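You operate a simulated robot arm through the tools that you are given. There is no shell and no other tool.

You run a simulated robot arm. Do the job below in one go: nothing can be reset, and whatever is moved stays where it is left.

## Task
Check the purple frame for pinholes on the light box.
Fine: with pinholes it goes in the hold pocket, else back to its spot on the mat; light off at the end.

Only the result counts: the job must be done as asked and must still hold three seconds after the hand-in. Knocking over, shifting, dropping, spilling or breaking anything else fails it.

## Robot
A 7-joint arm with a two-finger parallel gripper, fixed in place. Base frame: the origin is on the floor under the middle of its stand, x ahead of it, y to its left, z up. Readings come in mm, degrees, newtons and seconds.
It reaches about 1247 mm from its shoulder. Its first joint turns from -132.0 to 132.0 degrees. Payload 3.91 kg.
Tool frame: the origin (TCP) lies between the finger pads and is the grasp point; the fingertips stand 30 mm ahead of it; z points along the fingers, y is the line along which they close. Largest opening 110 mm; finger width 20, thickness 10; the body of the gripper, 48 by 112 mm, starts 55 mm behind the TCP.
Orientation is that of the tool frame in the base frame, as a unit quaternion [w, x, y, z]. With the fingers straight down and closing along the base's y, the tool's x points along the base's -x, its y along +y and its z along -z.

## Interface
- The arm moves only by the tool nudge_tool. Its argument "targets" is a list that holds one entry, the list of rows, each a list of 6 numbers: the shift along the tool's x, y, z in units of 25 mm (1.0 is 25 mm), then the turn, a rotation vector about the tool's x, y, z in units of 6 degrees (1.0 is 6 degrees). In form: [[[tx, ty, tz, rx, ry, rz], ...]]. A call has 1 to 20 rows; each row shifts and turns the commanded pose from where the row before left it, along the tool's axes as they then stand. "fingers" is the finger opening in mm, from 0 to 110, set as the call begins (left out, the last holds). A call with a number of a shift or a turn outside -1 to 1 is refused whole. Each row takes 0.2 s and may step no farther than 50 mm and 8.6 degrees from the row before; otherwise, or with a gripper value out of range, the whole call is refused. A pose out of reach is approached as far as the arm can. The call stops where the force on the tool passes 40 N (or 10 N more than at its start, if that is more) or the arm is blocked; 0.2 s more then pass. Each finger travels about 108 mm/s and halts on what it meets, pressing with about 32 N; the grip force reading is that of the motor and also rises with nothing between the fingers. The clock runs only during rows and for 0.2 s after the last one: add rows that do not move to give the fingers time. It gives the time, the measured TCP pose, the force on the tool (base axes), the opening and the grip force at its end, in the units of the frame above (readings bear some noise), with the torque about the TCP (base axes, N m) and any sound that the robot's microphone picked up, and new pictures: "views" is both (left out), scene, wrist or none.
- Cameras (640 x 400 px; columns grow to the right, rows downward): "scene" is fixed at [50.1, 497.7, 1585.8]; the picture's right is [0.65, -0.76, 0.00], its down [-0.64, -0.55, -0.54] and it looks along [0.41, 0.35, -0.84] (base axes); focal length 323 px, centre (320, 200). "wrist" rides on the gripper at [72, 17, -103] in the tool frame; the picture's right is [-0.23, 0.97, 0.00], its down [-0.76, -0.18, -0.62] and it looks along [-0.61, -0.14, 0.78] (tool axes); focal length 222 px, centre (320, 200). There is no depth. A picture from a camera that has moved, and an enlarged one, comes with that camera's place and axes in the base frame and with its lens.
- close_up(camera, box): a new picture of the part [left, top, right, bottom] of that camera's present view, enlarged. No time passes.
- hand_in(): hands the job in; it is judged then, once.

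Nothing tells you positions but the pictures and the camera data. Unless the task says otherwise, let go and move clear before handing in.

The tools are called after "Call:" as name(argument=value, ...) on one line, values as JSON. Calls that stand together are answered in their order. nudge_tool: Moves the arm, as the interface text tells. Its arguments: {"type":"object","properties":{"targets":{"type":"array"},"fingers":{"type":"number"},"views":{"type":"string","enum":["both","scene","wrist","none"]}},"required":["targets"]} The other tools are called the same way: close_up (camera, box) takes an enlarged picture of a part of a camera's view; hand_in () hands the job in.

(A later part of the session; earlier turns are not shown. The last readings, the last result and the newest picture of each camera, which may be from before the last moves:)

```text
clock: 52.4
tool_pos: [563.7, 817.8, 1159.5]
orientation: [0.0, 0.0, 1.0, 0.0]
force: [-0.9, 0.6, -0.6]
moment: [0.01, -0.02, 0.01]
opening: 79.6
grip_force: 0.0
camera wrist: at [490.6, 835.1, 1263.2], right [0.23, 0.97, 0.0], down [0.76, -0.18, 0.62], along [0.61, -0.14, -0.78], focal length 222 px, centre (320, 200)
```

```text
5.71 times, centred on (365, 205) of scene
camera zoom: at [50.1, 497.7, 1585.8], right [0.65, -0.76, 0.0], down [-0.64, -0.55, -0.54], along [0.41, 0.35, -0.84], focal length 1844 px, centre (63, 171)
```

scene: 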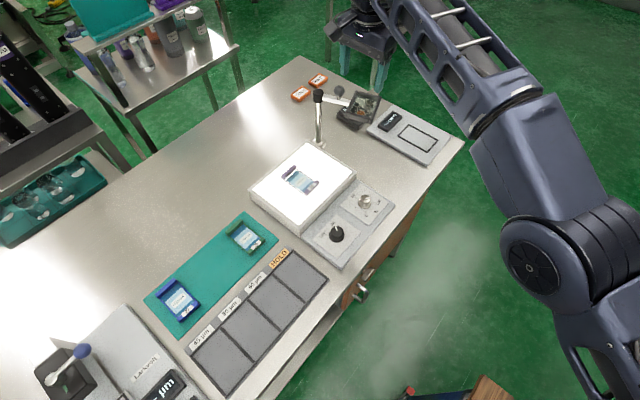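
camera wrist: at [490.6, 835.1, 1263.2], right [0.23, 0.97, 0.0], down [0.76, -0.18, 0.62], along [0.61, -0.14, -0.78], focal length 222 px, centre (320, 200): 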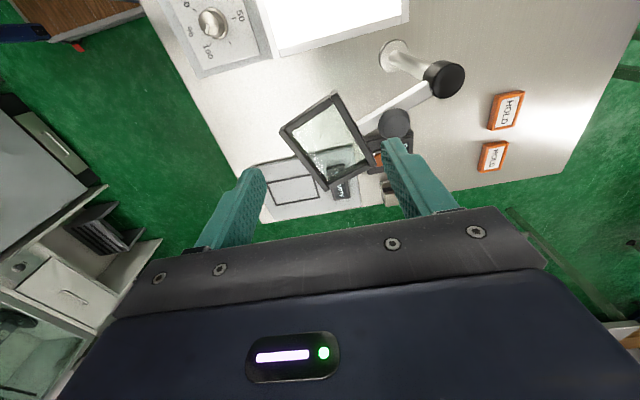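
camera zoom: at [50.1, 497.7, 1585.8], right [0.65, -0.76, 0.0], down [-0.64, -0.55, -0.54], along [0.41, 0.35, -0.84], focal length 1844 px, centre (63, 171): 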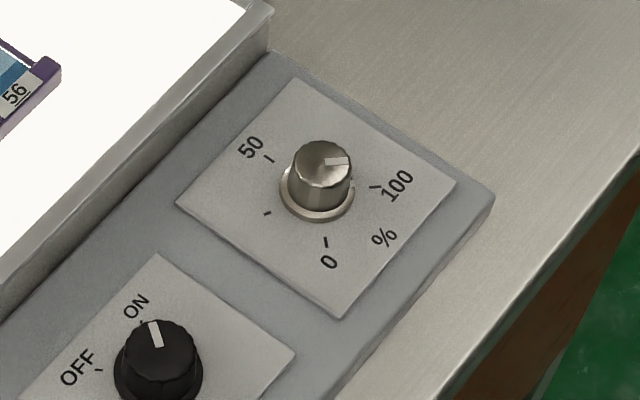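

The glass is a framed plate on a swing arm. The post is at about (554, 935), the glass centre is about 120 mm from it at z≈1040, and the ball handle is near (573, 883, 1069). It is clearly meant to swing over the box, so before I call the frame clean I want to look through it. First I'll test whether I can reach the handle, staying above it.

Call:
nudge_tool(targets=[[[0, 0, 0.6, 0, 0, 0], [0, 0, 0.6, 0, 0, 0], [-0.1, 0.65, 0, 0, 0, 0], [-0.1, 0.65, 0, 0, 0, 0], [-0.1, 0.65, 0, 0, 0, 0], [-0.07, 0.65, 0, 0, 0, 0], [0, 0, 0, 0, 0, 0]]], fingers=60)

```text
clock: 54.0
tool_pos: [557.4, 835.9, 1121.7]
orientation: [0.0, 0.0, 1.0, 0.0]
force: [-0.5, -0.6, -0.3]
moment: [0.02, -0.01, -0.02]
opening: 60.0
grip_force: 0.0
out of reach, approached as far as the arm can: row 3, 4, 5, 6
camera wrist: at [485.6, 851.5, 1226.1], right [0.23, 0.97, 0.0], down [0.76, -0.18, 0.62], along [0.61, -0.14, -0.78], focal length 222 px, centre (320, 200)
```

scene: 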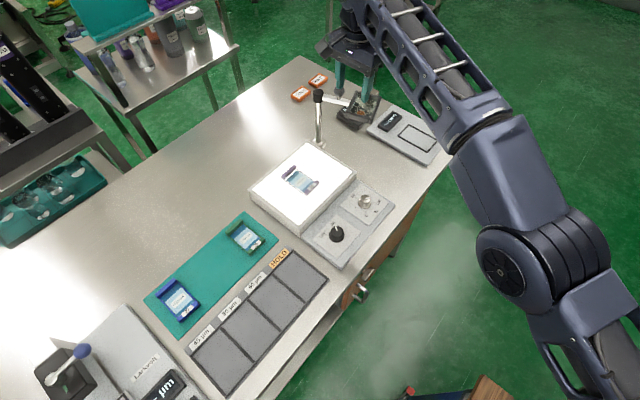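
wrist: 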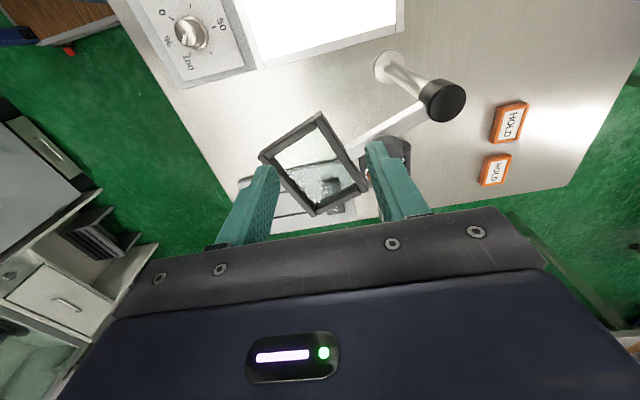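

The handle is out of reach with the tool vertical, and the glass looks like a flat, non-magnifying plate. Before doing anything with it, I'll go back over the frame with the camera as close as possible and scan the film at much higher magnification.

Call:
nudge_tool(targets=[[[0.9, 0, 0, 0, 0, 0], [0.96, 0, 0, 0, 0, 0], [0.96, 0, 0, 0, 0, 0], [0.96, 0, 0, 0, 0, 0], [0.96, 0, 0, 0, 0, 0], [0.96, 0, 0, 0, 0, 0], [0.96, 0, 0, 0, 0, 0], [0, 0, 0, 0, 0, 0]]], views="none")

Call:
nudge_tool(targets=[[[0, 0, 0, 0, 0, 1], [0, 0, 0, 0, 0, 1], [0, 0, 0, 0, 0, 1], [0, 0, 0, 0, 0, 1], [0, 0, 0, 0, 0, 1], [0, 0, 0, 0, 0, 1], [0, 0, 0, 0, 0, 1], [0, 0, 0, 0, 0, 1], [0, 0, 0, 0, 0, 1], [0, 0, 0, 0, 0, 1], [0, 0, 0, 0, 0, 1], [0, 0, 0, 0, 0, 1], [0, 0, 0, 0, 0, 1], [0, 0, 0, 0, 0, 1], [0, 0, 0, 0, 0, 1], [0, 0, 0, 0, 0, 0]]], fingers=80)

```text
clock: 55.8
tool_pos: [391.7, 834.1, 1119.5]
orientation: [0.0, 0.0, 1.0, 0.0]
force: [-1.1, 0.7, 0.3]
moment: [-0.04, 0.01, 0.0]
opening: 60.0
grip_force: 0.1
```

```text
clock: 59.2
tool_pos: [390.8, 835.9, 1122.0]
orientation: [0.0, 0.708, 0.706, -0.001]
force: [0.7, 0.3, -0.6]
moment: [0.02, 0.02, 0.02]
opening: 79.9
grip_force: 0.0
camera wrist: at [408.3, 907.0, 1225.3], right [0.97, -0.23, 0.0], down [-0.18, -0.76, 0.62], along [-0.14, -0.61, -0.78], focal length 222 px, centre (320, 200)
```

scene: 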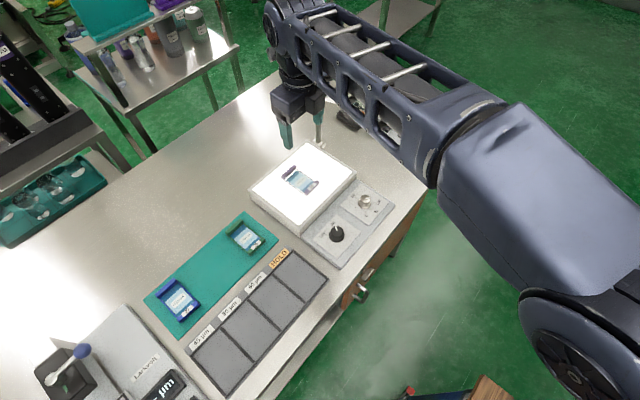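
wrist: 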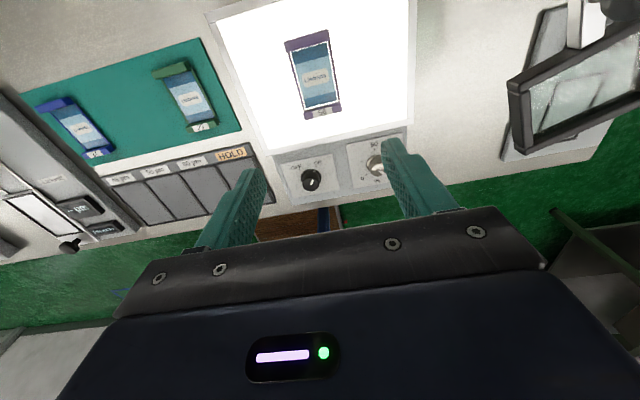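

Now I'll lower to the close pose, with the open fingers straddling the label bar as before, for a high-magnification scan.

Call:
nudge_tool(targets=[[[-0.1, -0.01, 1, 0, 0, 0], [-0.1, -0.01, 1, 0, 0, 0], [-0.1, -0.01, 1, 0, 0, 0], [-0.1, 0, 1, 0, 0, 0], [-0.1, 0, 1, 0, 0, 0], [-0.07, 0, 1, 0, 0, 0], [0, 0, 0.6, 0, 0, 0], [0, 0, 0.4, 0, 0, 0], [0, 0, 0, 0, 0, 0]]], views="wrist")

Call:
close_up(camera="wrist", box=[245, 28, 273, 45])

Call:
close_up(camera="wrist", box=[270, 28, 298, 45])

Call:
close_up(camera="wrist", box=[295, 28, 323, 45])

Call:
close_up(camera="wrist", box=[315, 28, 343, 45])

Call:
close_up(camera="wrist", box=[245, 44, 273, 61])

Call:
close_up(camera="wrist", box=[270, 44, 298, 61])

Call:
close_up(camera="wrist", box=[295, 44, 323, 61])

Call:
close_up(camera="wrist", box=[318, 44, 346, 61])

```text
clock: 61.2
tool_pos: [390.2, 821.0, 946.3]
orientation: [0.0, 0.707, 0.707, 0.0]
force: [-0.2, -0.1, -0.5]
moment: [0.04, 0.0, 0.02]
opening: 80.0
grip_force: 0.1
camera wrist: at [407.7, 893.1, 1050.2], right [0.97, -0.23, 0.0], down [-0.18, -0.76, 0.62], along [-0.14, -0.61, -0.78], focal length 222 px, centre (320, 200)
```

wrist: 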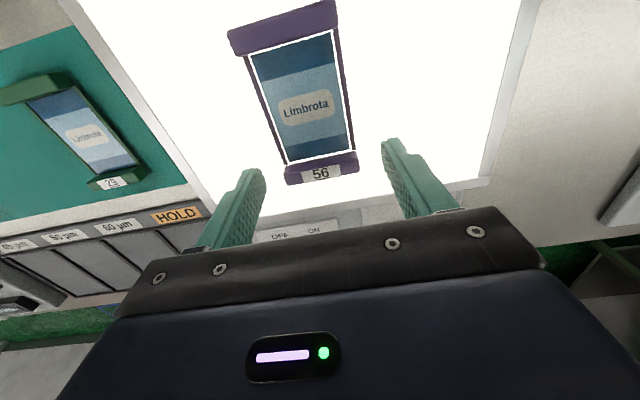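

```text
16.00 times, centred on (259, 36) of wrist
camera zoom: at [407.7, 893.1, 1050.2], right [0.97, -0.23, 0.0], down [-0.18, -0.76, 0.62], along [-0.14, -0.61, -0.78], focal length 3554 px, centre (1296, 2816)
```

zoom: 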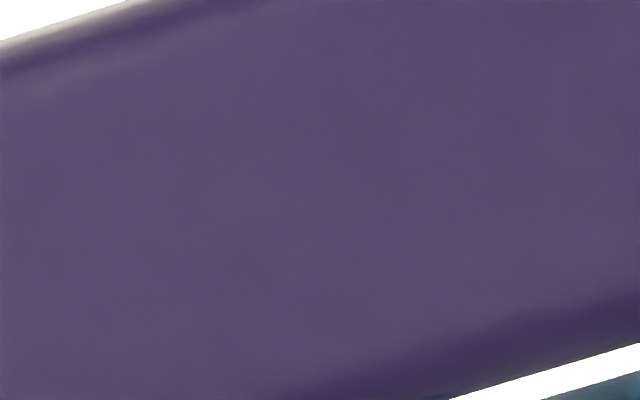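

```text
16.00 times, centred on (284, 36) of wrist
camera zoom: at [407.7, 893.1, 1050.2], right [0.97, -0.23, 0.0], down [-0.18, -0.76, 0.62], along [-0.14, -0.61, -0.78], focal length 3554 px, centre (896, 2816)
```

zoom: 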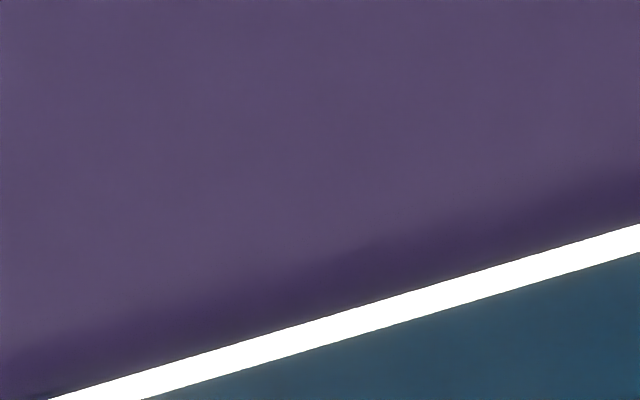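

```text
16.00 times, centred on (309, 36) of wrist
camera zoom: at [407.7, 893.1, 1050.2], right [0.97, -0.23, 0.0], down [-0.18, -0.76, 0.62], along [-0.14, -0.61, -0.78], focal length 3554 px, centre (496, 2816)
```

zoom: 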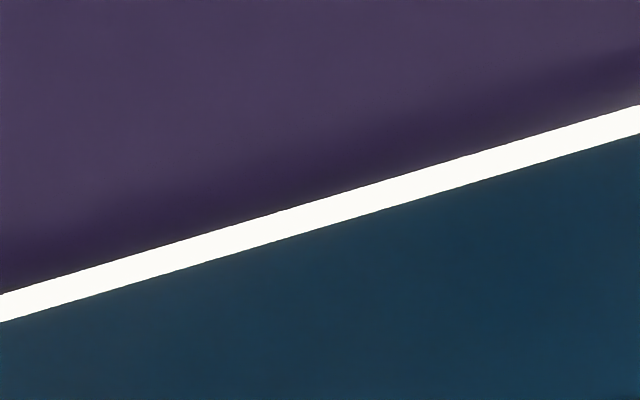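

```text
16.00 times, centred on (329, 36) of wrist
camera zoom: at [407.7, 893.1, 1050.2], right [0.97, -0.23, 0.0], down [-0.18, -0.76, 0.62], along [-0.14, -0.61, -0.78], focal length 3554 px, centre (176, 2816)
```

zoom: 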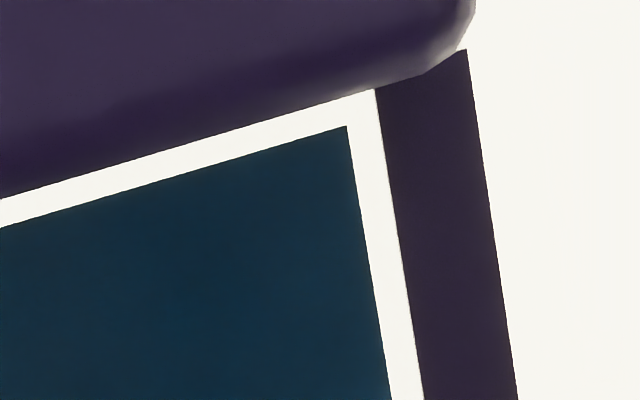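

```text
16.00 times, centred on (259, 52) of wrist
camera zoom: at [407.7, 893.1, 1050.2], right [0.97, -0.23, 0.0], down [-0.18, -0.76, 0.62], along [-0.14, -0.61, -0.78], focal length 3554 px, centre (1296, 2560)
```

zoom: 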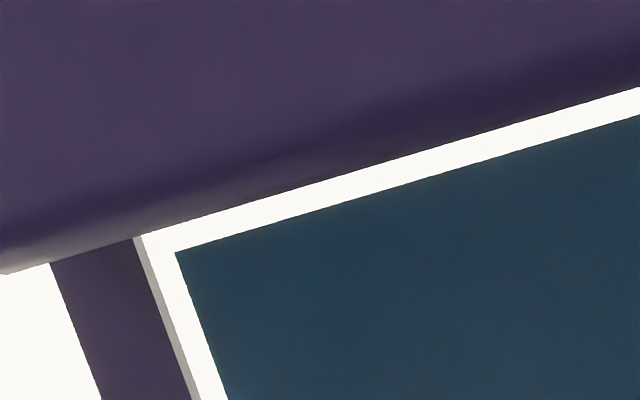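

```text
16.00 times, centred on (284, 52) of wrist
camera zoom: at [407.7, 893.1, 1050.2], right [0.97, -0.23, 0.0], down [-0.18, -0.76, 0.62], along [-0.14, -0.61, -0.78], focal length 3554 px, centre (896, 2560)
```

zoom: 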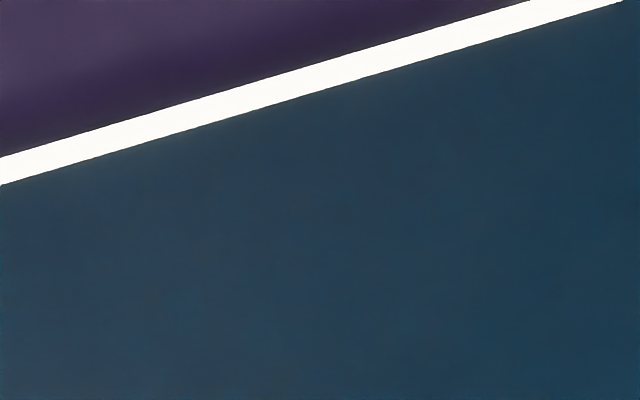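

```text
16.00 times, centred on (309, 52) of wrist
camera zoom: at [407.7, 893.1, 1050.2], right [0.97, -0.23, 0.0], down [-0.18, -0.76, 0.62], along [-0.14, -0.61, -0.78], focal length 3554 px, centre (496, 2560)
```

zoom: 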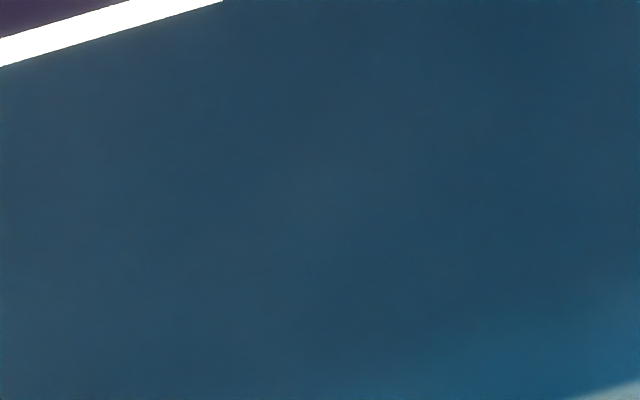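

```text
16.00 times, centred on (332, 52) of wrist
camera zoom: at [407.7, 893.1, 1050.2], right [0.97, -0.23, 0.0], down [-0.18, -0.76, 0.62], along [-0.14, -0.61, -0.78], focal length 3554 px, centre (128, 2560)
```

zoom: 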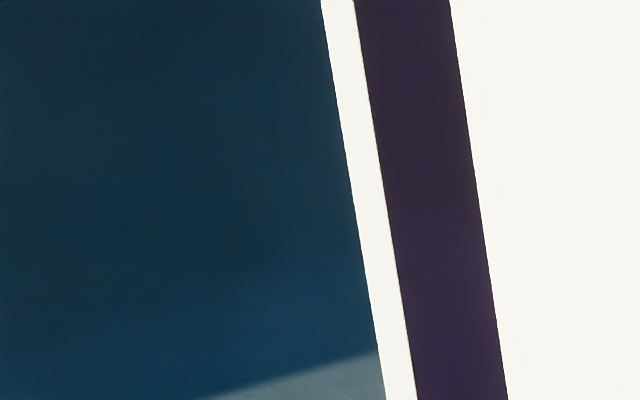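

Zoom is limited to 16×, about 24 px per mm here. The top band is clean, so I'll continue over the rest of the film.

Call:
close_up(camera="wrist", box=[250, 60, 290, 85])

Call:
close_up(camera="wrist", box=[283, 60, 323, 85])

Call:
close_up(camera="wrist", box=[312, 60, 352, 85])

Call:
close_up(camera="wrist", box=[258, 84, 298, 109])

Call:
close_up(camera="wrist", box=[290, 84, 330, 109])

Call:
close_up(camera="wrist", box=[318, 84, 358, 109])

Call:
close_up(camera="wrist", box=[264, 108, 304, 133])

Call:
close_up(camera="wrist", box=[296, 108, 336, 133])

Call:
close_up(camera="wrist", box=[320, 108, 360, 133])

Call:
close_up(camera="wrist", box=[272, 130, 312, 168])

Call:
close_up(camera="wrist", box=[298, 130, 338, 155])

Call:
close_up(camera="wrist", box=[320, 130, 360, 155])

Call:
close_up(camera="wrist", box=[275, 145, 315, 170])

```text
16.00 times, centred on (270, 72) of wrist
camera zoom: at [407.7, 893.1, 1050.2], right [0.97, -0.23, 0.0], down [-0.18, -0.76, 0.62], along [-0.14, -0.61, -0.78], focal length 3554 px, centre (1120, 2240)
```

zoom: 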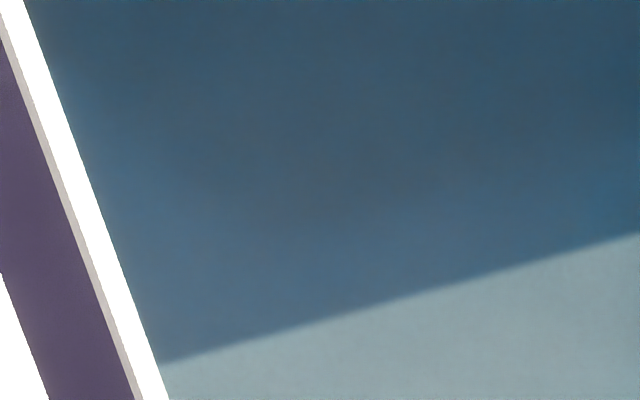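

```text
16.00 times, centred on (303, 72) of wrist
camera zoom: at [407.7, 893.1, 1050.2], right [0.97, -0.23, 0.0], down [-0.18, -0.76, 0.62], along [-0.14, -0.61, -0.78], focal length 3554 px, centre (592, 2240)
```

zoom: 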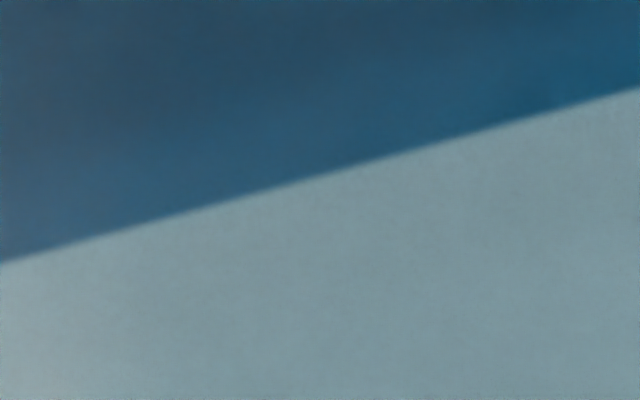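

```text
16.00 times, centred on (332, 72) of wrist
camera zoom: at [407.7, 893.1, 1050.2], right [0.97, -0.23, 0.0], down [-0.18, -0.76, 0.62], along [-0.14, -0.61, -0.78], focal length 3554 px, centre (128, 2240)
```

zoom: 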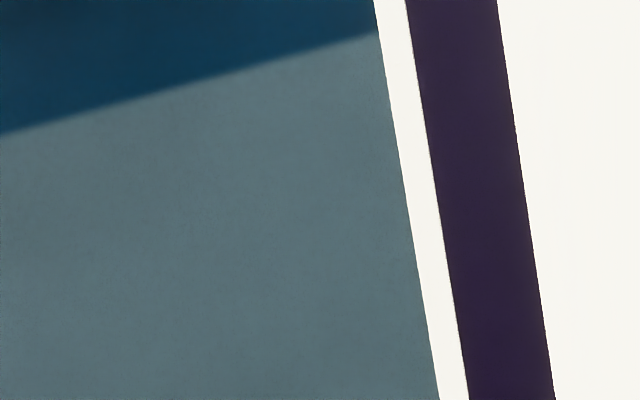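

```text
16.00 times, centred on (278, 96) of wrist
camera zoom: at [407.7, 893.1, 1050.2], right [0.97, -0.23, 0.0], down [-0.18, -0.76, 0.62], along [-0.14, -0.61, -0.78], focal length 3554 px, centre (992, 1856)
```

zoom: 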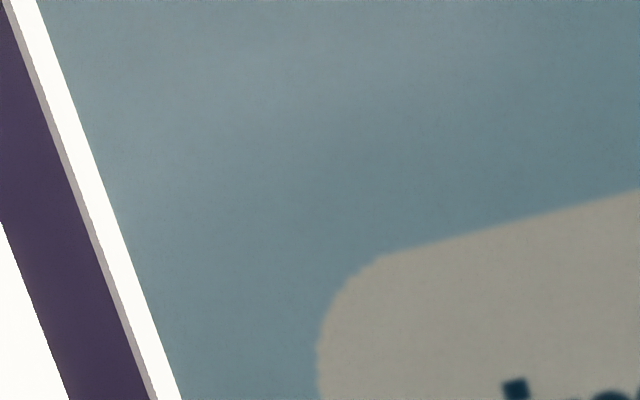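

```text
16.00 times, centred on (310, 96) of wrist
camera zoom: at [407.7, 893.1, 1050.2], right [0.97, -0.23, 0.0], down [-0.18, -0.76, 0.62], along [-0.14, -0.61, -0.78], focal length 3554 px, centre (480, 1856)
```

zoom: 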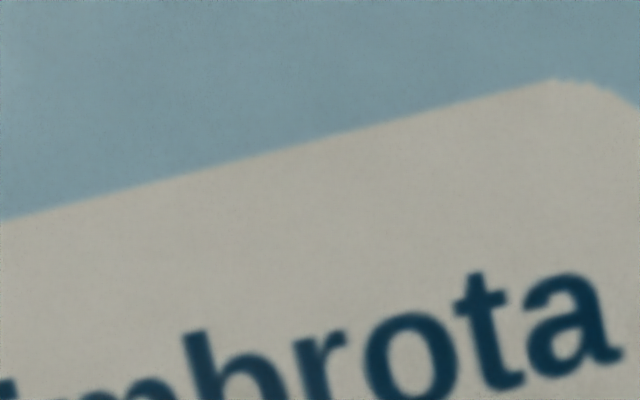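

```text
16.00 times, centred on (338, 96) of wrist
camera zoom: at [407.7, 893.1, 1050.2], right [0.97, -0.23, 0.0], down [-0.18, -0.76, 0.62], along [-0.14, -0.61, -0.78], focal length 3554 px, centre (32, 1856)
```

zoom: 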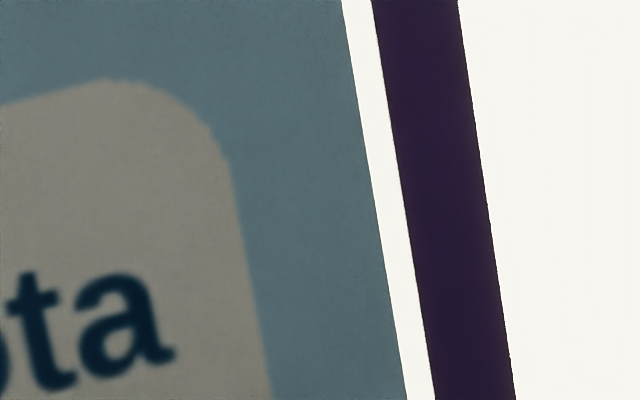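

```text
16.00 times, centred on (284, 120) of wrist
camera zoom: at [407.7, 893.1, 1050.2], right [0.97, -0.23, 0.0], down [-0.18, -0.76, 0.62], along [-0.14, -0.61, -0.78], focal length 3554 px, centre (896, 1472)
```

zoom: 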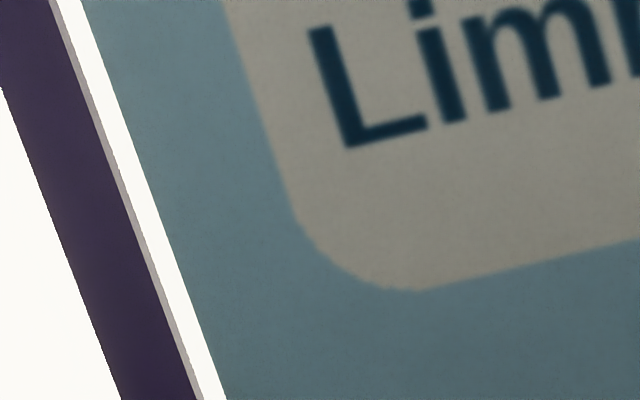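

```text
16.00 times, centred on (316, 120) of wrist
camera zoom: at [407.7, 893.1, 1050.2], right [0.97, -0.23, 0.0], down [-0.18, -0.76, 0.62], along [-0.14, -0.61, -0.78], focal length 3554 px, centre (384, 1472)
```

zoom: 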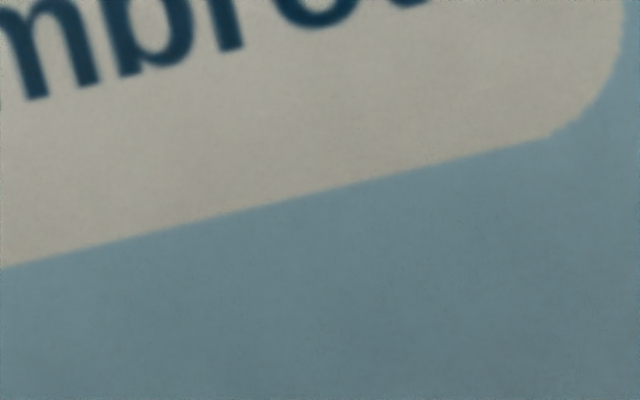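

```text
16.00 times, centred on (340, 120) of wrist
camera zoom: at [407.7, 893.1, 1050.2], right [0.97, -0.23, 0.0], down [-0.18, -0.76, 0.62], along [-0.14, -0.61, -0.78], focal length 3554 px, centre (0, 1472)
```

zoom: 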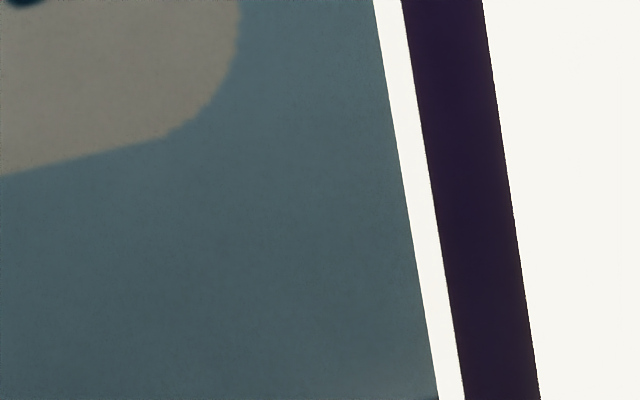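

```text
10.53 times, centred on (292, 149) of wrist
camera zoom: at [407.7, 893.1, 1050.2], right [0.97, -0.23, 0.0], down [-0.18, -0.76, 0.62], along [-0.14, -0.61, -0.78], focal length 2338 px, centre (615, 737)
```

zoom: 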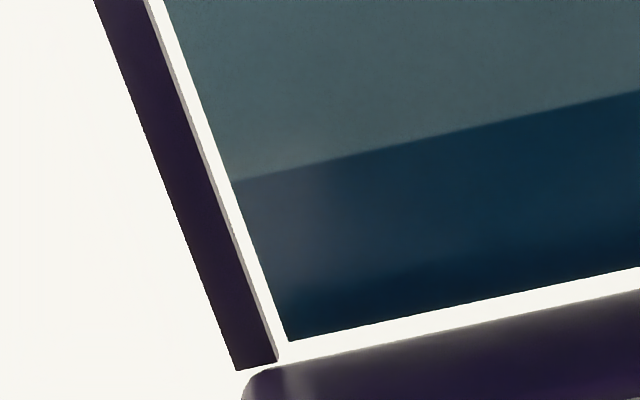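

```text
16.00 times, centred on (318, 142) of wrist
camera zoom: at [407.7, 893.1, 1050.2], right [0.97, -0.23, 0.0], down [-0.18, -0.76, 0.62], along [-0.14, -0.61, -0.78], focal length 3554 px, centre (352, 1120)
```

zoom: 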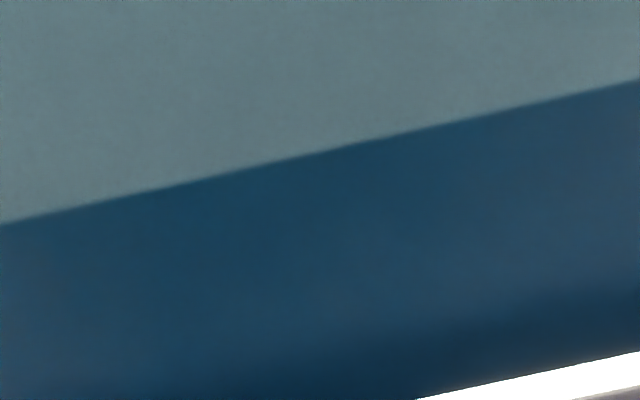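

```text
16.00 times, centred on (340, 142) of wrist
camera zoom: at [407.7, 893.1, 1050.2], right [0.97, -0.23, 0.0], down [-0.18, -0.76, 0.62], along [-0.14, -0.61, -0.78], focal length 3554 px, centre (0, 1120)
```

zoom: 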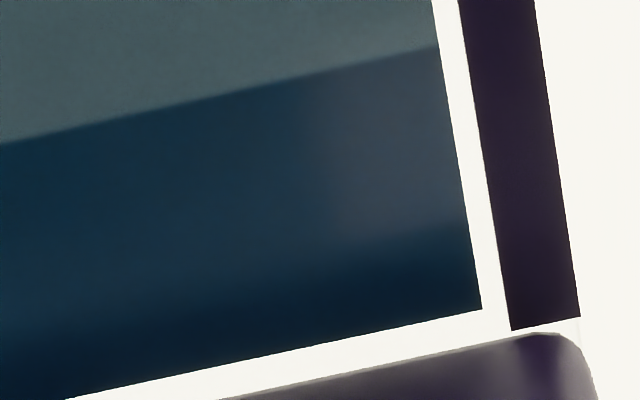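

```text
16.00 times, centred on (295, 158) of wrist
camera zoom: at [407.7, 893.1, 1050.2], right [0.97, -0.23, 0.0], down [-0.18, -0.76, 0.62], along [-0.14, -0.61, -0.78], focal length 3554 px, centre (720, 880)
```

zoom: 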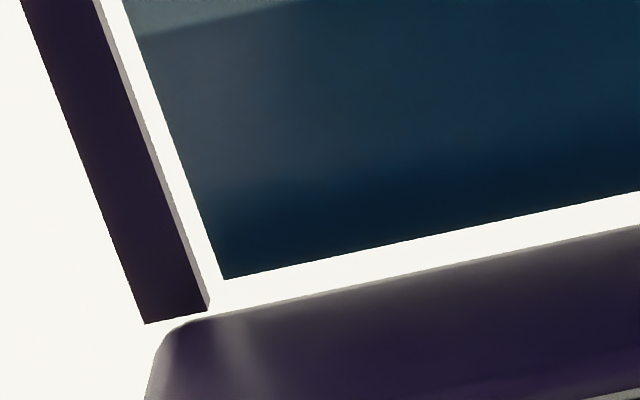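

The whole film is clean to the unaided camera. Since the glass arm belongs to this station, I still want a look through it before deciding. To make that possible I'll regrip the frame and shift it about 73 mm in +x on the box, to where the glass will sit once swung.

Call:
nudge_tool(targets=[[[0, 0, 0.12, 0, 0, 0], [0, 0, 0.1, 0, 0, 0], [0, 0, 0, 0, 0, 0]]], views="none")

Call:
nudge_tool(targets=[[[0, 0, 0, 0, 0, 0], [0, 0, 0, 0, 0, 0], [0, 0, 0, 0, 0, 0]]], fingers=38, views="wrist")

```text
clock: 62.0
tool_pos: [390.4, 822.2, 942.1]
orientation: [-0.001, 0.707, 0.707, 0.0]
force: [0.3, -0.2, -0.3]
moment: [-0.03, -0.01, -0.03]
opening: 80.2
grip_force: 0.1
```

```text
clock: 62.8
tool_pos: [389.9, 820.2, 941.5]
orientation: [0.0, 0.707, 0.707, 0.0]
force: [-0.2, -0.7, 0.0]
moment: [-0.01, -0.02, 0.04]
opening: 51.4
grip_force: 32.1
camera wrist: at [407.5, 892.7, 1045.0], right [0.97, -0.23, 0.0], down [-0.18, -0.76, 0.62], along [-0.14, -0.61, -0.78], focal length 222 px, centre (320, 200)
```

wrist: 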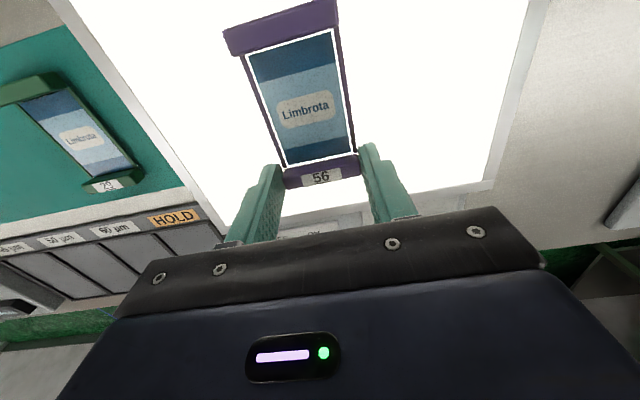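

I have it again at 51.4 mm. I'll lift 20 mm, shift it and set it down at the same height.

Call:
nudge_tool(targets=[[[0, 0, -0.3, 0, 0, 0], [0, 0, -0.5, 0, 0, 0], [-0.03, 0.6, 0, 0, 0, 0], [-0.03, 0.8, 0, 0, 0, 0], [-0.03, 0.9, 0, 0, 0, 0], [-0.03, 0.62, 0, 0, 0, 0], [0, 0, 0, 0, 0, 0], [0, 0, 0.5, 0, 0, 0], [0, 0, 0.24, 0, 0, 0], [0, 0, 0, 0, 0, 0]]], views="none")

Call:
nudge_tool(targets=[[[0, 0, 0.06, 0, 0, 0], [0, 0, 0, 0, 0, 0]]], views="wrist")

```text
clock: 65.0
tool_pos: [464.8, 819.0, 943.9]
orientation: [0.0, 0.707, 0.707, -0.001]
force: [0.0, -0.3, -1.1]
moment: [0.0, 0.0, 0.01]
opening: 50.7
grip_force: 32.2
```

```text
clock: 65.6
tool_pos: [463.5, 818.6, 941.8]
orientation: [0.0, 0.707, 0.707, 0.0]
force: [-0.3, -0.6, -0.3]
moment: [0.04, 0.01, 0.03]
opening: 50.9
grip_force: 32.0
camera wrist: at [481.0, 890.1, 1045.0], right [0.97, -0.23, 0.0], down [-0.18, -0.76, 0.62], along [-0.14, -0.61, -0.78], focal length 222 px, centre (320, 200)
```

wrist: 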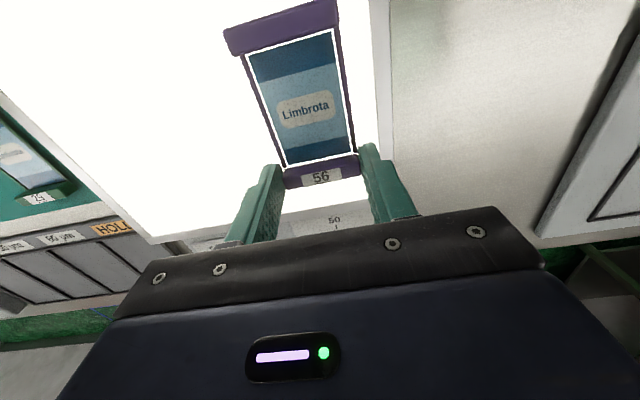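

Call:
nudge_tool(targets=[[[0, 0, 0.04, 0, 0, 0], [0, 0, 0, 0, 0, 0]]], views="none")

```text
clock: 66.2
tool_pos: [464.9, 819.1, 941.6]
orientation: [-0.001, 0.707, 0.707, 0.001]
force: [0.3, -1.5, 9.3]
moment: [0.11, 0.09, 0.03]
opening: 50.8
grip_force: 32.1
```

The frame is on the glass with 9 N of contact. I'll ease off slightly, release and rise well clear.

Call:
nudge_tool(targets=[[[0, 0, -0.03, 0, 0, 0], [0, 0, 0, 0, 0, 0]]], views="none")

Call:
nudge_tool(targets=[[[0, 0, 0, 0, 0, 0], [0, 0, 0, 0, 0, 0], [0, 0, 0, 0, 0, 0]]], fingers=75, views="none")

Call:
nudge_tool(targets=[[[0, 0, -0.5, 0, 0, 0], [0, 0, -0.9, 0, 0, 0], [0, 0, -1, 0, 0, 0], [0, 0, -1, 0, 0, 0], [0, 0, -1, 0, 0, 0], [0, 0, -1, 0, 0, 0], [0, 0, -1, 0, 0, 0], [0, 0, -1, 0, 0, 0], [0, 0, -0.4, 0, 0, 0], [0, 0, 0, 0, 0, 0]]])

```text
clock: 66.8
tool_pos: [464.9, 818.1, 941.8]
orientation: [0.0, 0.707, 0.707, 0.0]
force: [-2.0, -0.5, 4.7]
moment: [0.14, 0.02, 0.09]
opening: 51.0
grip_force: 32.2
```

```text
clock: 67.6
tool_pos: [465.0, 817.7, 940.9]
orientation: [0.0, 0.707, 0.707, 0.0]
force: [0.0, 0.2, -0.4]
moment: [0.0, 0.01, 0.0]
opening: 75.3
grip_force: 0.2
```

```text
clock: 69.8
tool_pos: [463.4, 818.8, 1136.6]
orientation: [0.0, 0.707, 0.707, 0.001]
force: [-0.6, -0.4, 1.1]
moment: [-0.03, 0.0, -0.01]
opening: 74.9
grip_force: 0.1
camera wrist: at [481.1, 890.2, 1239.3], right [0.97, -0.23, 0.0], down [-0.18, -0.76, 0.62], along [-0.14, -0.61, -0.78], focal length 222 px, centre (320, 200)
```

scene: 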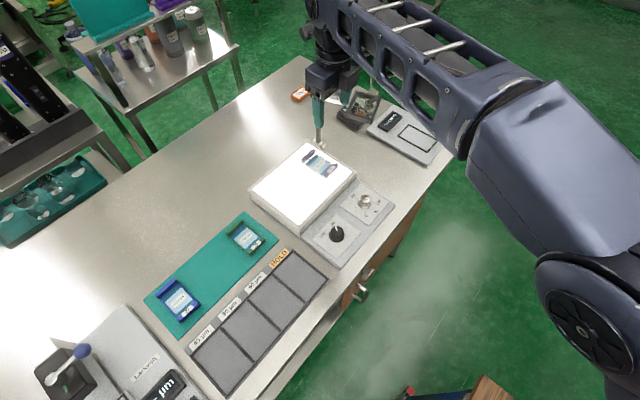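
wrist: 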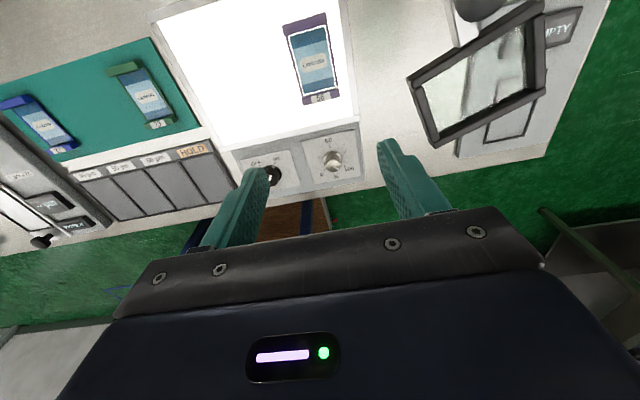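

Call:
close_up(camera="wrist", box=[400, 0, 600, 160])

Call:
close_up(camera="scene", box=[290, 140, 350, 190])

```text
2.50 times, centred on (500, 80) of wrist
camera zoom: at [481.1, 890.2, 1239.3], right [0.97, -0.23, 0.0], down [-0.18, -0.76, 0.62], along [-0.14, -0.61, -0.78], focal length 555 px, centre (-130, 500)
```

zoom: 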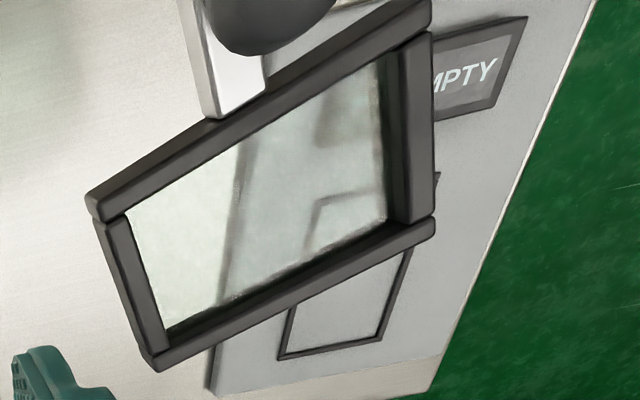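

```text
8.00 times, centred on (320, 165) of scene
camera zoom: at [50.1, 497.7, 1585.8], right [0.65, -0.76, 0.0], down [-0.64, -0.55, -0.54], along [0.41, 0.35, -0.84], focal length 2581 px, centre (320, 480)
```

zoom: 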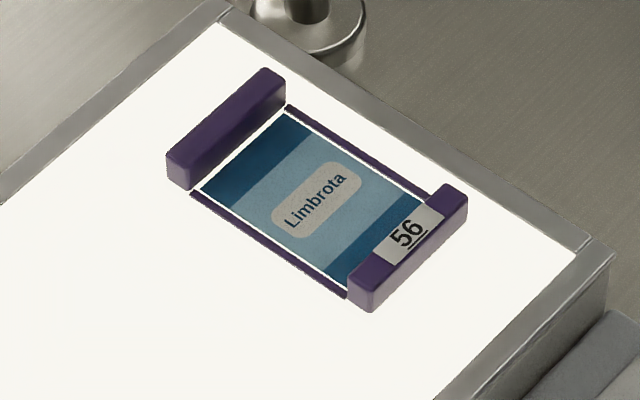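

The frame now sits at about (464, 854) on the box. Next I'll turn the tool to about −57° yaw, so the fingers close across the radial direction, before tilting outward to reach the ball handle.

Call:
nudge_tool(targets=[[[0, 0, 0, 0, 0, -1], [0, 0, 0, 0, 0, -1], [0, 0, 0, 0, 0, -1], [0, 0, 0, 0, 0, -1], [0, 0, 0, 0, 0, -1], [0, 0, 0, 0, 0, -1], [0, 0, 0, 0, 0, -1], [0, 0, 0, 0, 0, -1], [0, 0, 0, 0, 0, -1], [0, 0, 0, 0, 0, -1], [0, 0, 0, 0, 0, -1], [0, 0, 0, 0, 0, -1], [0, 0, 0, 0, 0, -1], [0, 0, 0, 0, 0, -1], [0, 0, 0, 0, 0, -1], [0, 0, 0, 0, 0, -1], [0, 0, 0, 0, 0, -1], [0, 0, 0, 0, 0, -1], [0, 0, 0, 0, 0, 0]]], fingers=60, views="none")

Call:
nudge_tool(targets=[[[0, 0, 0, 0, 0, -1], [0, 0, 0, 0, 0, -1], [0, 0, 0, 0, 0, -1], [0, 0, 0, 0, 0, -1], [0, 0, 0, 0, 0, -1], [0, 0, 0, 0, 0, -1], [0, 0, 0, 0, 0, -0.5], [0, 0, 0, 0, 0, 0]]])

```text
clock: 73.8
tool_pos: [463.5, 819.5, 1137.1]
orientation: [0.0, -0.158, 0.987, 0.0]
force: [0.7, -0.1, -0.4]
moment: [0.0, -0.04, -0.03]
opening: 60.3
grip_force: 0.1
```

```text
clock: 75.6
tool_pos: [464.4, 818.0, 1135.9]
orientation: [0.0, -0.478, 0.878, 0.001]
force: [-0.5, -0.4, -0.9]
moment: [0.03, 0.01, -0.03]
opening: 60.0
grip_force: 0.1
camera wrist: at [411.1, 766.0, 1239.3], right [-0.69, 0.72, 0.0], down [0.56, 0.54, 0.62], along [0.45, 0.43, -0.78], focal length 222 px, centre (320, 200)
```

scene: 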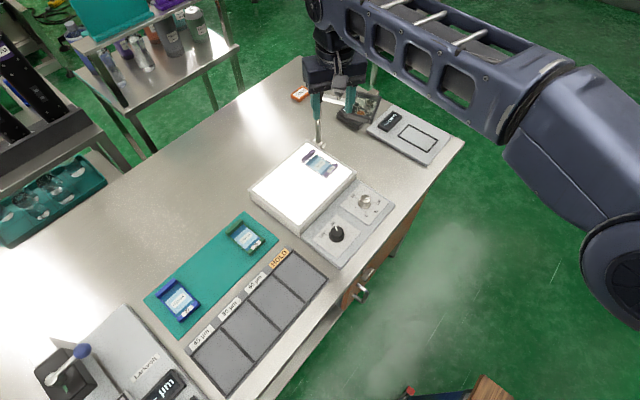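
wrist: 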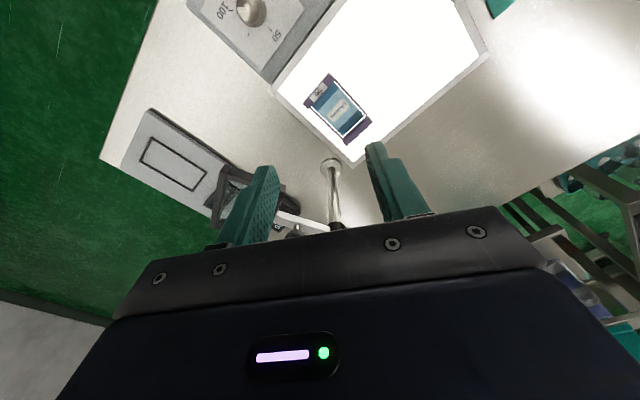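

Yaw −57° is reachable. Now I'll tilt 20° so the fingers point outward, and look at the handle.

Call:
nudge_tool(targets=[[[0, 0, 0, 0, -0.833, 0], [0, 0, 0, 0, -0.833, 0], [0, 0, 0, 0, -0.833, 0], [0, 0, 0, 0, -0.833, 0], [0, 0, 0, 0, 0, 0]]])

```text
clock: 76.8
tool_pos: [465.1, 816.4, 1136.4]
orientation: [0.152, -0.47, 0.866, 0.083]
force: [-0.9, 0.4, -0.3]
moment: [0.01, -0.03, -0.02]
opening: 60.2
grip_force: 0.1
camera wrist: at [394.1, 739.5, 1208.1], right [-0.7, 0.71, 0.08], down [0.42, 0.32, 0.85], along [0.58, 0.63, -0.53], focal length 222 px, centre (320, 200)
```

scene: 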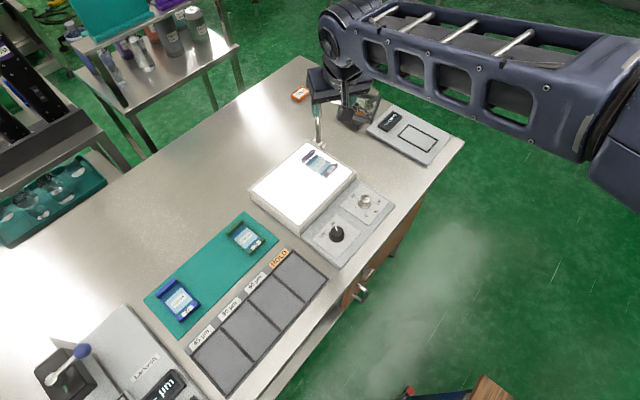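
wrist: 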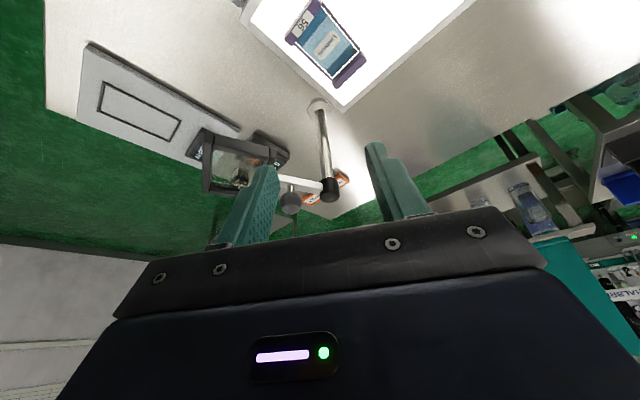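

Call:
close_up(camera="wrist", box=[250, 140, 370, 230])

Call:
close_up(camera="scene", box=[300, 60, 400, 140])

```text
4.44 times, centred on (310, 185) of wrist
camera zoom: at [394.1, 739.5, 1208.1], right [-0.7, 0.71, 0.08], down [0.42, 0.32, 0.85], along [0.58, 0.63, -0.53], focal length 987 px, centre (364, 267)
```

zoom: 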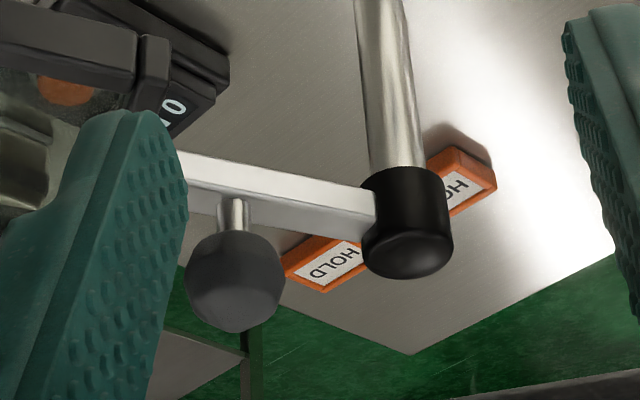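

```text
5.00 times, centred on (350, 100) of scene
camera zoom: at [50.1, 497.7, 1585.8], right [0.65, -0.76, 0.0], down [-0.64, -0.55, -0.54], along [0.41, 0.35, -0.84], focal length 1613 px, centre (170, 700)
```

zoom: 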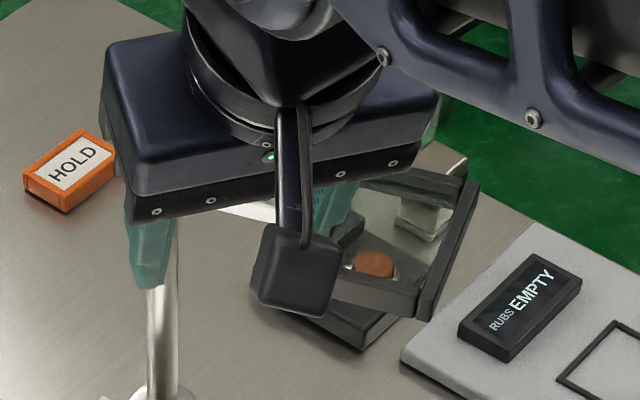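

The handle ball is at about (573, 883, 1068), radius 13 mm, on a stem above the bar (bar top about 1040). I'll move to a pre-grasp point 40 mm back along the tilted tool axis.

Call:
nudge_tool(targets=[[[-0.68, -0.44, 0.394, 0, 0, 0], [-0.68, -0.44, 0.394, 0, 0, 0], [-0.68, -0.44, 0.394, 0, 0, 0], [-0.68, -0.44, 0.394, 0, 0, 0], [-0.68, -0.44, 0.394, 0, 0, 0], [0, 0, 0, 0, 0, 0]]])

```text
clock: 78.2
tool_pos: [563.7, 869.3, 1118.5]
orientation: [0.153, -0.469, 0.866, 0.083]
force: [-0.1, 0.0, 0.3]
moment: [-0.03, 0.01, -0.02]
opening: 59.9
grip_force: 0.1
camera wrist: at [492.6, 791.8, 1191.2], right [-0.7, 0.71, 0.08], down [0.42, 0.32, 0.85], along [0.57, 0.63, -0.53], focal length 222 px, centre (320, 200)
```

scene: 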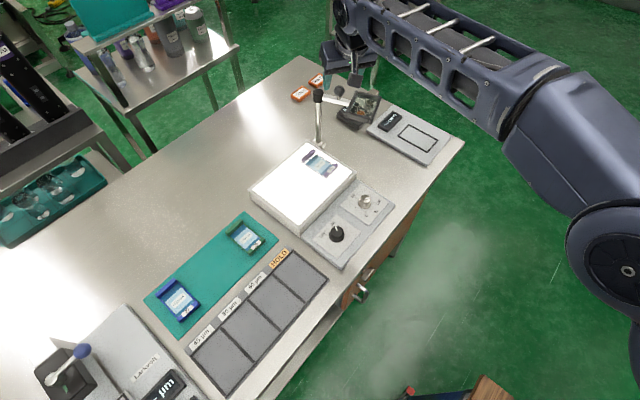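
wrist: 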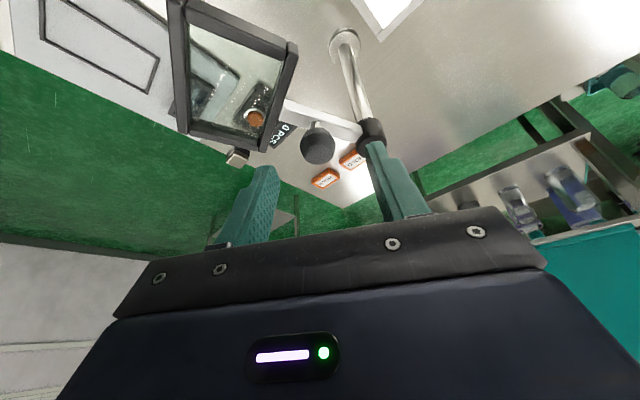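

Call:
close_up(camera="wrist", box=[240, 90, 400, 190])

Call:
close_up(camera="scene", box=[300, 60, 400, 140])

```text
4.00 times, centred on (320, 140) of wrist
camera zoom: at [492.6, 791.8, 1191.2], right [-0.7, 0.71, 0.08], down [0.42, 0.32, 0.85], along [0.57, 0.63, -0.53], focal length 888 px, centre (320, 440)
```

zoom: 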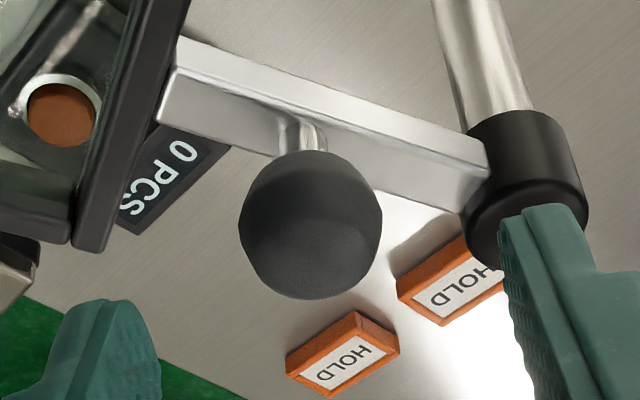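

```text
5.00 times, centred on (350, 100) of scene
camera zoom: at [50.1, 497.7, 1585.8], right [0.65, -0.76, 0.0], down [-0.64, -0.55, -0.54], along [0.41, 0.35, -0.84], focal length 1613 px, centre (170, 700)
```

zoom: 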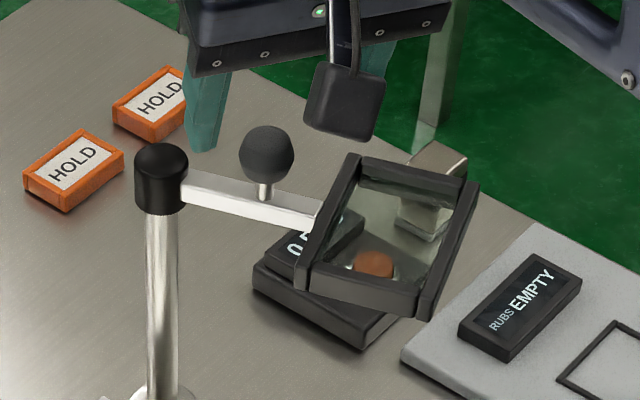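

The ball centre is confirmed at (573.3, 882.5, 1068). I'll narrow the fingers to 42 mm and advance along the tool axis to take the ball.

Call:
nudge_tool(targets=[[[0.06, -0.045, 0, 0, 0, 0], [0, 0, 0.4, 0, 0, 0], [0, 0, 0.5, 0, 0, 0], [0, 0, 0.4, 0, 0, 0], [0, 0, 0.28, 0, 0, 0], [0, 0, 0, 0, 0, 0]]], fingers=42)

Call:
close_up(camera="wrist", box=[220, 70, 420, 230])

```text
clock: 79.6
tool_pos: [570.6, 878.6, 1082.5]
orientation: [0.153, -0.47, 0.866, 0.083]
force: [-0.8, 0.0, 0.3]
moment: [0.01, 0.0, -0.02]
opening: 41.9
grip_force: 0.2
camera wrist: at [500.3, 800.8, 1153.7], right [-0.7, 0.71, 0.08], down [0.42, 0.32, 0.85], along [0.57, 0.63, -0.53], focal length 222 px, centre (320, 200)
```

scene: 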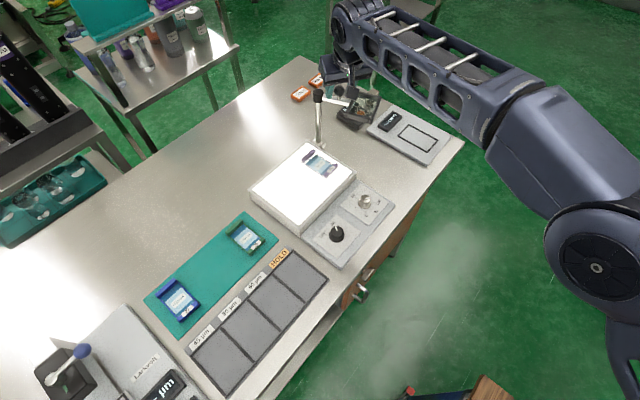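
wrist: 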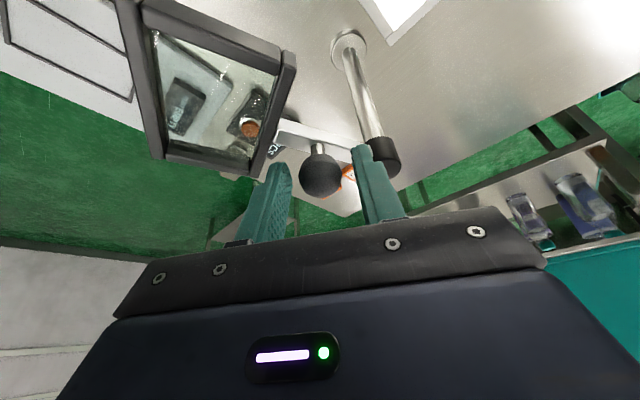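

```text
2.50 times, centred on (320, 150) of wrist
camera zoom: at [500.3, 800.8, 1153.7], right [-0.7, 0.71, 0.08], down [0.42, 0.32, 0.85], along [0.57, 0.63, -0.53], focal length 555 px, centre (320, 325)
```

zoom: 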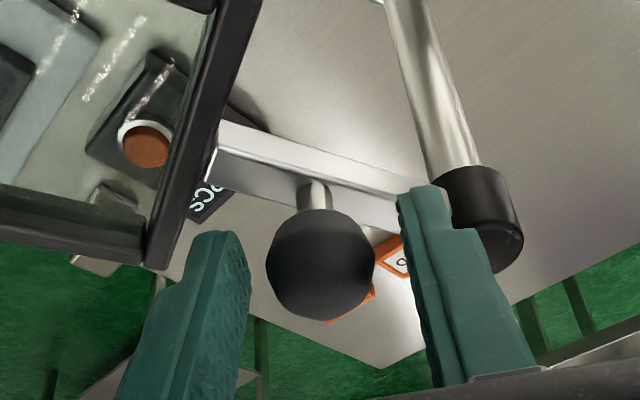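

The ball is centred between the pads, so I'll close on it.

Call:
nudge_tool(targets=[[[0, 0, 0, 0, 0, 0], [0, 0, 0, 0, 0, 0], [0, 0, 0, 0, 0, 0]]], fingers=18, views="none")

```text
clock: 80.4
tool_pos: [570.8, 877.7, 1080.9]
orientation: [0.153, -0.47, 0.865, 0.083]
force: [-0.9, 1.9, -0.5]
moment: [0.05, -0.05, 0.01]
opening: 27.2
grip_force: 45.6
```

I have the ball at 27.2 mm. I'll move it a short way along its arc around the post first, and check the force.

Call:
nudge_tool(targets=[[[0.233, 0.22, -0.085, 0, 0, 0], [0.199, 0.253, -0.073, 0, 0, 0], [0, 0, 0, 0, 0, 0]]])

```text
clock: 81.2
tool_pos: [555.9, 874.4, 1081.6]
orientation: [0.152, -0.469, 0.866, 0.082]
force: [12.3, -26.2, 1.5]
moment: [-0.07, -0.36, -0.58]
opening: 27.3
grip_force: 45.1
camera wrist: at [485.7, 796.1, 1153.6], right [-0.7, 0.71, 0.08], down [0.42, 0.33, 0.85], along [0.58, 0.62, -0.53], focal length 222 px, centre (320, 200)
```

scene: 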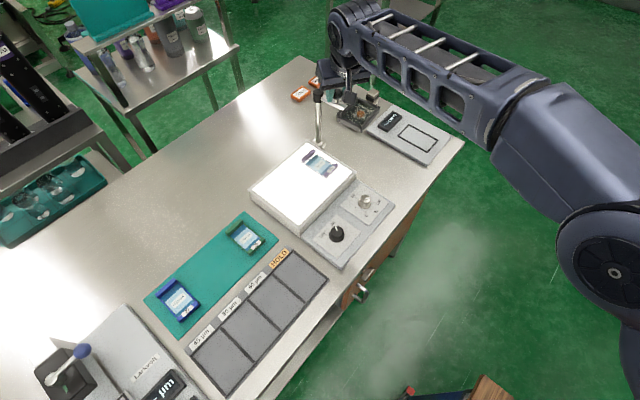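
wrist: 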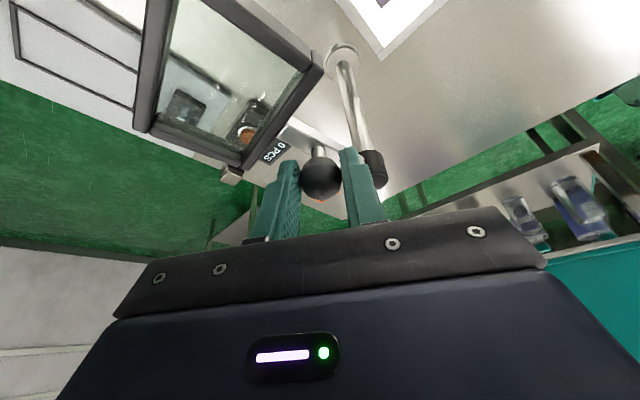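

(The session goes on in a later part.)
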